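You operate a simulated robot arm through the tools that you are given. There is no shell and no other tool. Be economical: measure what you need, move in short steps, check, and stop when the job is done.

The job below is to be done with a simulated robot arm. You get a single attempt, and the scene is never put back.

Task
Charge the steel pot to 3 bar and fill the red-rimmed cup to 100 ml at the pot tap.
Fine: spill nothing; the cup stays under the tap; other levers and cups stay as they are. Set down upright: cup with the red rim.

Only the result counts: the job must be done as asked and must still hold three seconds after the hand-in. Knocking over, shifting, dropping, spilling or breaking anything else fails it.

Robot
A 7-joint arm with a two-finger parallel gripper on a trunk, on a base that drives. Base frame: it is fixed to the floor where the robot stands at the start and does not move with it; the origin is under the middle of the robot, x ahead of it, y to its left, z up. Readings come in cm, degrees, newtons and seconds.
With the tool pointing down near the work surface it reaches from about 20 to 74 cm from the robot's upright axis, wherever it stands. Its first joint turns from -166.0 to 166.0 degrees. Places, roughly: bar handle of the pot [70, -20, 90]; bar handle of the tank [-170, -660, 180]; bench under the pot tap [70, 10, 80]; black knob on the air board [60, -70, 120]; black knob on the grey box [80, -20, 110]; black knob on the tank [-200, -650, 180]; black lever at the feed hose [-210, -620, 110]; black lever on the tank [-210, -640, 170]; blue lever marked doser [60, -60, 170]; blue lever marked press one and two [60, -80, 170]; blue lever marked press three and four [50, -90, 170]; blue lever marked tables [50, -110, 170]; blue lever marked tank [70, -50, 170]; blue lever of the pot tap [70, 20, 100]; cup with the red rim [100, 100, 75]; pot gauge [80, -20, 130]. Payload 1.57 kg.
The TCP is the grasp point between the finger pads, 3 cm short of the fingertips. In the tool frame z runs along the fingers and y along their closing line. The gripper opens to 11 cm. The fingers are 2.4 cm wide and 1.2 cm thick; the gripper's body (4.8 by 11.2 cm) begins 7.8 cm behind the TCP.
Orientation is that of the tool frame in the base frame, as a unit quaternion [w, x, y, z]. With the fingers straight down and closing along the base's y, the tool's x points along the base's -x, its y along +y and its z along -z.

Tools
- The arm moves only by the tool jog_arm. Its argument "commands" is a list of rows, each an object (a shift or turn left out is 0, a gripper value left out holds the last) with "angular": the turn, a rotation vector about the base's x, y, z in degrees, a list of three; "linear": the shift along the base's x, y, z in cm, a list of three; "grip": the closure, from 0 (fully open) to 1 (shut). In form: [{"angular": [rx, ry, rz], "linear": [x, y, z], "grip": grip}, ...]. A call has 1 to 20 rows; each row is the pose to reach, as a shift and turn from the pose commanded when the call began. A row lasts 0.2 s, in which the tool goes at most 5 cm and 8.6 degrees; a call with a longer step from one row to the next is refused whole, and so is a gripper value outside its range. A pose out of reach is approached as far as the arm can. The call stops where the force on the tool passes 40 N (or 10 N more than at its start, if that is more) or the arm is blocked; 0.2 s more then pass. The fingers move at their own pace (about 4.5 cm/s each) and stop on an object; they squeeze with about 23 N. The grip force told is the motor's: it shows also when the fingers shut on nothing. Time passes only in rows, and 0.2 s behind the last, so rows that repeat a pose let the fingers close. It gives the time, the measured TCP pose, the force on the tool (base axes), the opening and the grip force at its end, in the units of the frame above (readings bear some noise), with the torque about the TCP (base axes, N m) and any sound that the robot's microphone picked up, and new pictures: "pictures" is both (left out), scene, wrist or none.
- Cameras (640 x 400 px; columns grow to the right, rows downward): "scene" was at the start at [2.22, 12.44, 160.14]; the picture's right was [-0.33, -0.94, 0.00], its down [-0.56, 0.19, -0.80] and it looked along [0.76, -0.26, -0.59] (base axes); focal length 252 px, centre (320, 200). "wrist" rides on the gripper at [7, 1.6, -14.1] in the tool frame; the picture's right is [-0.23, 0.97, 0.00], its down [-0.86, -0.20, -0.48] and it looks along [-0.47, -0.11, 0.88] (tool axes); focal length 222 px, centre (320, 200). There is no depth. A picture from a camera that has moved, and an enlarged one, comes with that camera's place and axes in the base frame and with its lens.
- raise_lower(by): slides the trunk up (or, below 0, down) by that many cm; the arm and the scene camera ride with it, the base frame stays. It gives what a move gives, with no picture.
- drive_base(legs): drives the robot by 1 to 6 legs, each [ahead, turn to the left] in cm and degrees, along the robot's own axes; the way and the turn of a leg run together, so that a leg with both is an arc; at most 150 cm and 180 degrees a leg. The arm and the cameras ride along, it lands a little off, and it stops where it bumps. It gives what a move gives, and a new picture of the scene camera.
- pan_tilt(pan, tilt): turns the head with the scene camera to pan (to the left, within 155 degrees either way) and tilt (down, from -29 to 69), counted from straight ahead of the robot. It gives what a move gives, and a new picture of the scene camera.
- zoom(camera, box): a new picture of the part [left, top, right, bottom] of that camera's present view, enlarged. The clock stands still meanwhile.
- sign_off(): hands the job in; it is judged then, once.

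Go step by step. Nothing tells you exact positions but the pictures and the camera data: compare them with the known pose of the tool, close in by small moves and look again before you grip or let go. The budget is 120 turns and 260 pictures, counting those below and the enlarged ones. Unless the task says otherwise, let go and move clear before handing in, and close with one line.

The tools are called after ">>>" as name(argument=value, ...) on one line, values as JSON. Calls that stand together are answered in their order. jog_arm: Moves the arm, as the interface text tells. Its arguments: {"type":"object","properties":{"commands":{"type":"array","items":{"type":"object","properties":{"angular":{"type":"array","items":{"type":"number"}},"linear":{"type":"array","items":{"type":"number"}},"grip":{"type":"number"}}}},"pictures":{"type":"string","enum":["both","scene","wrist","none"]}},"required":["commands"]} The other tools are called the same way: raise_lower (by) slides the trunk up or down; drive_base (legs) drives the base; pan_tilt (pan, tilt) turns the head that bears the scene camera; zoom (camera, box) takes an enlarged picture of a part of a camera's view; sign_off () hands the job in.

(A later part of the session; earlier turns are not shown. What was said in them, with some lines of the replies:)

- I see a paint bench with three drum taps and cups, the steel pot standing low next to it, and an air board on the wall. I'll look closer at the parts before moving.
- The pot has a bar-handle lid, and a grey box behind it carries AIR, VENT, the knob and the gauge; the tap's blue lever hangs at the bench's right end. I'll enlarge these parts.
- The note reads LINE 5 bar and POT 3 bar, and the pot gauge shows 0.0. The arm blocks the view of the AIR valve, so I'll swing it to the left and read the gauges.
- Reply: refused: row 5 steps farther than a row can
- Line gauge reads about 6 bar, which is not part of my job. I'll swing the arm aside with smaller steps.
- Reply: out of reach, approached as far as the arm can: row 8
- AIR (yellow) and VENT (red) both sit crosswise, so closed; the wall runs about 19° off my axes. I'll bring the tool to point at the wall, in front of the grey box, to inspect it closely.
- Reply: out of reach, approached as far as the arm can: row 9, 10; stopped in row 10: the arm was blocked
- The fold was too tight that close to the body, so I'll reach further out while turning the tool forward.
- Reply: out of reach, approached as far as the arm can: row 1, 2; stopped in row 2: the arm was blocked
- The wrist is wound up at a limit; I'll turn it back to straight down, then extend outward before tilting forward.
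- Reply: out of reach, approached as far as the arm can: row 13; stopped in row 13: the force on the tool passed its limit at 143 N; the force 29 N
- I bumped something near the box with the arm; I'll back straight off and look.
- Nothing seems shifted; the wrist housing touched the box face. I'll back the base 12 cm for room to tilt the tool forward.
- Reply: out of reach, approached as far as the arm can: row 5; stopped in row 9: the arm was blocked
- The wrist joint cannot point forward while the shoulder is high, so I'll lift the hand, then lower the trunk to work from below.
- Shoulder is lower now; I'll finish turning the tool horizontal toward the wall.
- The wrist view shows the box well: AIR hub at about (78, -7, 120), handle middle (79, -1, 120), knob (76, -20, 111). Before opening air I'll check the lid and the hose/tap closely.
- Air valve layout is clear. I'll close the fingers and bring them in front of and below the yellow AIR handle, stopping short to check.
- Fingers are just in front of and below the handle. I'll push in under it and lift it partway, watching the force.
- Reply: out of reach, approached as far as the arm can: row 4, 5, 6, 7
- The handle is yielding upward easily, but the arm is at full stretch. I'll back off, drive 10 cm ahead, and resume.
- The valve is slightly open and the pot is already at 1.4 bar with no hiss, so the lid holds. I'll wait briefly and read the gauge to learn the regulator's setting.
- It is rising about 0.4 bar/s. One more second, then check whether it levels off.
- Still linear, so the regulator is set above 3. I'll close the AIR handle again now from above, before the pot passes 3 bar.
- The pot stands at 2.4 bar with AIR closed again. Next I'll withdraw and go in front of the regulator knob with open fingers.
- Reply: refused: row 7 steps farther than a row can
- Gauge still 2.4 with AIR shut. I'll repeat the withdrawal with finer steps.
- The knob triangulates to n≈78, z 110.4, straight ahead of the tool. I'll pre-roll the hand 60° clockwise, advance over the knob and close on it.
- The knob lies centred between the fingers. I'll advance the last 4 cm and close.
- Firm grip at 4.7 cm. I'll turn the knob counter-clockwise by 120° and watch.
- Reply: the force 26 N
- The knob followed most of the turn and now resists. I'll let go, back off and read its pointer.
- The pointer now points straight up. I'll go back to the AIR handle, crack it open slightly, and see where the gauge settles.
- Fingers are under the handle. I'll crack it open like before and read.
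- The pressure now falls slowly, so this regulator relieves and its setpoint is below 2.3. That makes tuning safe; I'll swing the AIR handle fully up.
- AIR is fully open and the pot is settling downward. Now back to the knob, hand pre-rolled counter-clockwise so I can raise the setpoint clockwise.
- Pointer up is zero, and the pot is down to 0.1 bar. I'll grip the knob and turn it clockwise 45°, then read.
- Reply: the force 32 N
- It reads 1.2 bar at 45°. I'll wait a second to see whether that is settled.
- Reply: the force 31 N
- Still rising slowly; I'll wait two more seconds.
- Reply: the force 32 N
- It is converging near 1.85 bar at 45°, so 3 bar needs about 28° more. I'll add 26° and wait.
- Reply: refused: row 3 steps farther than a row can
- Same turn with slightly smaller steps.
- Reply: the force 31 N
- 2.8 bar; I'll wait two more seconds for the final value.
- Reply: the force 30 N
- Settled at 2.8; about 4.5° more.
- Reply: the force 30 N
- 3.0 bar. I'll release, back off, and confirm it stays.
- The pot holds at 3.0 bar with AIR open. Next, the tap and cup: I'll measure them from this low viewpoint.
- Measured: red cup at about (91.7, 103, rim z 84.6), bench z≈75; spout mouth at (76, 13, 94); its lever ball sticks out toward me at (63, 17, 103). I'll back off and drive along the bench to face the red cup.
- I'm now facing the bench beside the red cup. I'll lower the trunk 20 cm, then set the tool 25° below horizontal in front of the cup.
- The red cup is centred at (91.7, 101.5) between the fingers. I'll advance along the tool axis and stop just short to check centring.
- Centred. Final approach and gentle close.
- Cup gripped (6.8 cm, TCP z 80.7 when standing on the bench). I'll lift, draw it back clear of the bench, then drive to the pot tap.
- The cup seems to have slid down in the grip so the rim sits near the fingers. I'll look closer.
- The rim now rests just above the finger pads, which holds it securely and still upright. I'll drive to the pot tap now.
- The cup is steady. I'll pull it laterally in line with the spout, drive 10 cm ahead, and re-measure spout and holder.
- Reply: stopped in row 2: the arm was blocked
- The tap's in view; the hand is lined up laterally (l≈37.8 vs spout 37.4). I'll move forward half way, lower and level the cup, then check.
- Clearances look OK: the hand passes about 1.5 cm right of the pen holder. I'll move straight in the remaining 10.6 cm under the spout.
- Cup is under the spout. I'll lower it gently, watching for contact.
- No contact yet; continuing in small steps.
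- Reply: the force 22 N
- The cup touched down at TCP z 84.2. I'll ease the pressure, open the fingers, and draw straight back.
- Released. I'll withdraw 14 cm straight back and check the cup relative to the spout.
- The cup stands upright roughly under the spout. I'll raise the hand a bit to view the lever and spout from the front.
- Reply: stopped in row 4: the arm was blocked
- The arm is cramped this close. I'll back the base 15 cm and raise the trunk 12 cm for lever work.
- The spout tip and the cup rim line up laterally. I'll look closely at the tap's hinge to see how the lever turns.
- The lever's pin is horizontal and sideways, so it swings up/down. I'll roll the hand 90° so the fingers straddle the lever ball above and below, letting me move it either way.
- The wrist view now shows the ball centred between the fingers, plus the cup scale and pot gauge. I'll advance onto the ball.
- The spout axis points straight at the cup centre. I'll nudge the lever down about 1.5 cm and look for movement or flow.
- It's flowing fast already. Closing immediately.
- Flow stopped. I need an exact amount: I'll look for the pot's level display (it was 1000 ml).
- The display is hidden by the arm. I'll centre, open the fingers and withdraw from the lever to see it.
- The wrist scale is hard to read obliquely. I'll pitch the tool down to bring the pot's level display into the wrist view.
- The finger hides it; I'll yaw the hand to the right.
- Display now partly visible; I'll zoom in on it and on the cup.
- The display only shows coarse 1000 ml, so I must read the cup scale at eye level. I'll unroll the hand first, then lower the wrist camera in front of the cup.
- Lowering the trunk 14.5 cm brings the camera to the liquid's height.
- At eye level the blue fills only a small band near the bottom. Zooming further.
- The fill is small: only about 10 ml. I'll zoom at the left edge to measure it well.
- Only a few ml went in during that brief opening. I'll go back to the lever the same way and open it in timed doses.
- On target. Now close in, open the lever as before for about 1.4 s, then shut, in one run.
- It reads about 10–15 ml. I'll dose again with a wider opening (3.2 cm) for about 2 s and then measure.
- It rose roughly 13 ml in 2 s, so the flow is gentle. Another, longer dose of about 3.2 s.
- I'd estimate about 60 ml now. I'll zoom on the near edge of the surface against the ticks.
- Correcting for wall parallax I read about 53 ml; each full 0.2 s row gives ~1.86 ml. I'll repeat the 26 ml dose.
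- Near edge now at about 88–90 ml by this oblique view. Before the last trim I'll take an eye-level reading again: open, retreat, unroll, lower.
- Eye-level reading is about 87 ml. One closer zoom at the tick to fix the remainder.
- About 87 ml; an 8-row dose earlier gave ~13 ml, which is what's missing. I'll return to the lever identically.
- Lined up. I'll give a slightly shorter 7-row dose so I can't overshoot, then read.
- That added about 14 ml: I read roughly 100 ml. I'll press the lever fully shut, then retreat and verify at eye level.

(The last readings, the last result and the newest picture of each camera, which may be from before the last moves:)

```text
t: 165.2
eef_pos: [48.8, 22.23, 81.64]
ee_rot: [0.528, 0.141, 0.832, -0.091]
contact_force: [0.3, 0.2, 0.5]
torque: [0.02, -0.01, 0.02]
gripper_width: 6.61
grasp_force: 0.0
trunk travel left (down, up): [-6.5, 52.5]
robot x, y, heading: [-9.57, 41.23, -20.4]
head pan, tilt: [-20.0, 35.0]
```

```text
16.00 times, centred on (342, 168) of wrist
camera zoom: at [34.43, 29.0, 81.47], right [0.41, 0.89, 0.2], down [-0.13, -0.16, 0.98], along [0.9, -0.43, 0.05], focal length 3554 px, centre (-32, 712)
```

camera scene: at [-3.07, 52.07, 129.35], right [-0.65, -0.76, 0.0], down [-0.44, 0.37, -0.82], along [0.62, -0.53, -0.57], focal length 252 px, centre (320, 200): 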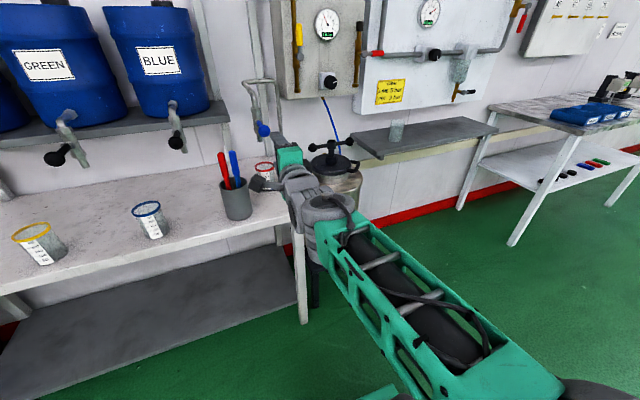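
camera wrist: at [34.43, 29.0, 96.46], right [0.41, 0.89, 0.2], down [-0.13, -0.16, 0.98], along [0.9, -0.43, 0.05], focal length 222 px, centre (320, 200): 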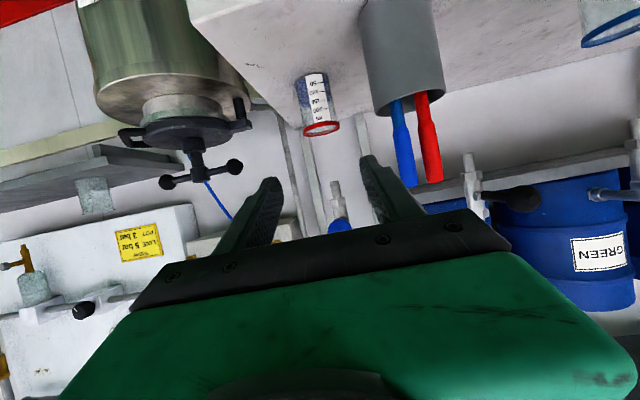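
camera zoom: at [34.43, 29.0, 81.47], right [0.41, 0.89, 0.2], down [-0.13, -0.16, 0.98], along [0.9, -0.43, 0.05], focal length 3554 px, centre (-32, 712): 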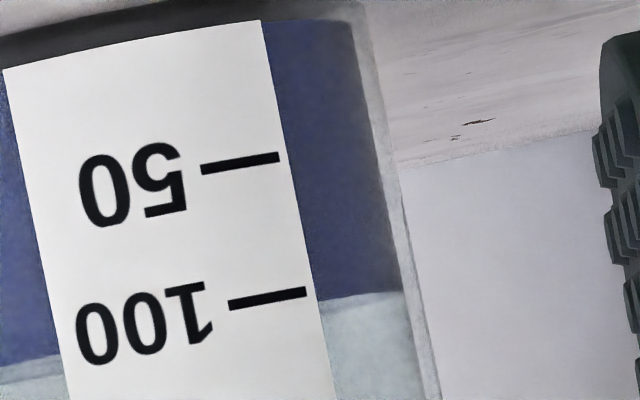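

The level sits at about 102–103 ml, right at the 100 mark, and the stream is off. I'll back clear and check gauge, cup and surroundings once more.

>>> drive_base(legs=[[-15, 0]])

>>> raise_lower(by=20)

>>> pan_tilt(pan=-12, tilt=22)

>>> zoom(camera="scene", box=[200, 60, 400, 240])

```text
t: 166.6
eef_pos: [34.56, 27.54, 81.75]
ee_rot: [0.528, 0.141, 0.832, -0.091]
contact_force: [1.0, -0.7, -0.4]
torque: [-0.03, -0.02, -0.02]
gripper_width: 6.62
grasp_force: 0.0
trunk travel left (down, up): [-6.5, 52.5]
robot x, y, heading: [-23.31, 46.81, -20.8]
head pan, tilt: [-20.0, 35.0]
camera scene: at [-17.24, 57.36, 114.35], right [-0.65, -0.76, 0.0], down [-0.44, 0.37, -0.82], along [0.62, -0.53, -0.57], focal length 252 px, centre (320, 200)
```

scene: 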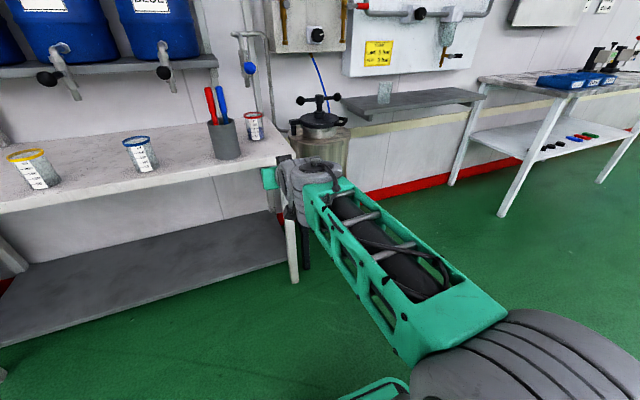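

```text
t: 168.8
eef_pos: [34.55, 27.53, 101.74]
ee_rot: [0.528, 0.141, 0.832, -0.091]
contact_force: [-0.5, 0.4, -0.1]
torque: [0.03, -0.01, -0.03]
gripper_width: 6.6
grasp_force: 0.1
trunk travel left (down, up): [-26.5, 32.5]
robot x, y, heading: [-23.73, 46.71, -20.6]
head pan, tilt: [-20.0, 35.0]
```

```text
t: 169.5
eef_pos: [34.63, 27.51, 101.8]
ee_rot: [0.528, 0.142, 0.832, -0.092]
contact_force: [0.2, 0.6, -0.4]
torque: [-0.01, 0.03, 0.0]
gripper_width: 6.61
grasp_force: 0.1
trunk travel left (down, up): [-26.5, 32.5]
robot x, y, heading: [-23.65, 46.81, -20.7]
head pan, tilt: [-12.0, 22.0]
camera scene: at [-16.11, 58.1, 136.4], right [-0.54, -0.84, 0.0], down [-0.32, 0.2, -0.93], along [0.78, -0.5, -0.38], focal length 252 px, centre (320, 200)
```

scene: 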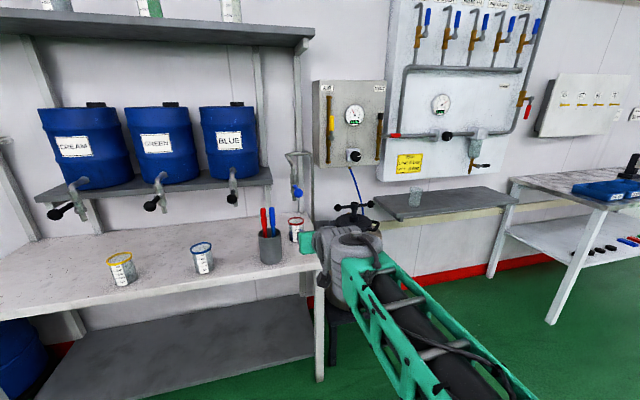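

```text
2.22 times, centred on (300, 150) of scene
camera zoom: at [-16.11, 58.1, 136.4], right [-0.54, -0.84, 0.0], down [-0.32, 0.2, -0.93], along [0.78, -0.5, -0.38], focal length 560 px, centre (364, 311)
```

zoom: 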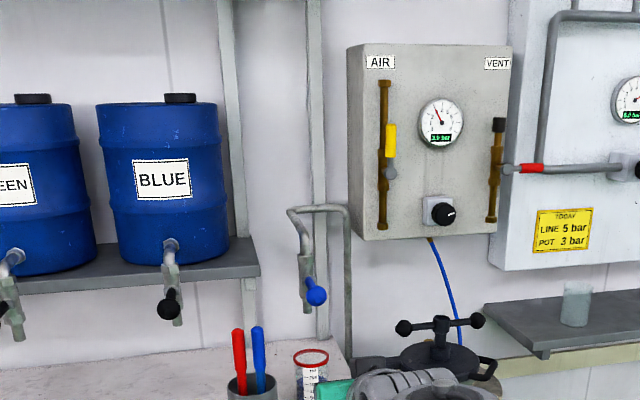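

All is standing in place with no stream or puddle. A last look at the gauge and the bench under the tap.

>>> zoom(camera="scene", box=[335, 95, 375, 125])

>>> zoom(camera="scene", box=[270, 170, 330, 250])

```text
13.33 times, centred on (355, 110) of scene
camera zoom: at [-16.11, 58.1, 136.4], right [-0.54, -0.84, 0.0], down [-0.32, 0.2, -0.93], along [0.78, -0.5, -0.38], focal length 3357 px, centre (-147, 1400)
```

zoom: 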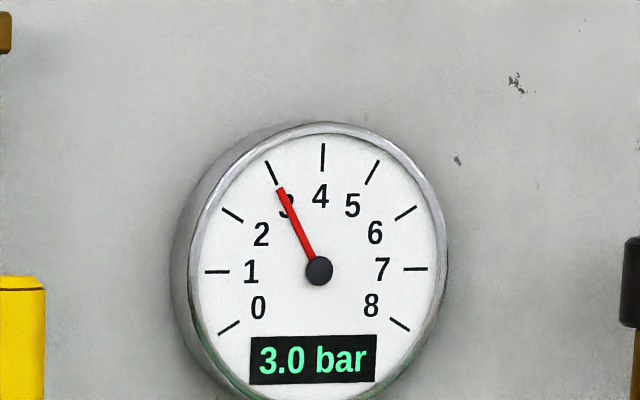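

```text
5.00 times, centred on (300, 210) of scene
camera zoom: at [-16.11, 58.1, 136.4], right [-0.54, -0.84, 0.0], down [-0.32, 0.2, -0.93], along [0.78, -0.5, -0.38], focal length 1259 px, centre (420, 150)
```

zoom: 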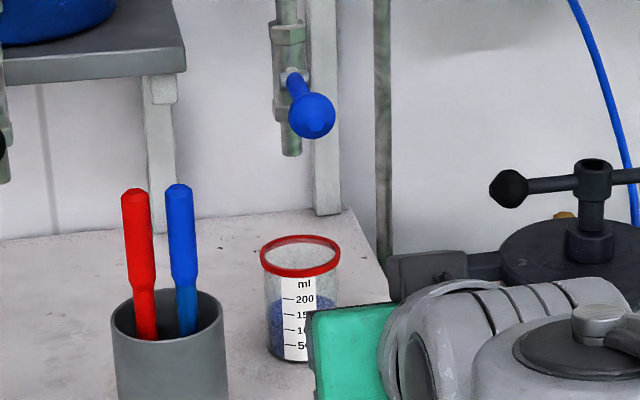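

The pot reads 3.0 bar, the tap is shut, and the red-rimmed cup stands upright under it at about 100 ml with nothing spilled. I'm handing in.

>>> sign_off()

```text
The job is handed in.
```

The pot is charged to 3.0 bar, and the red-rimmed cup stands upright under the shut pot tap. I read its level as 102–103 ml at eye level on the cup scale, slightly over the 100 ml mark; the pot's own level display still read 1000 ml after the first small dose, so I went by the cup scale. I saw no spill, and the other cups and levers stayed as they were. AIR is left fully open to hold the pressure. Early on the arm bumped something near the grey box, with about 143 N on the tool. Nothing looked moved or damaged afterwards.
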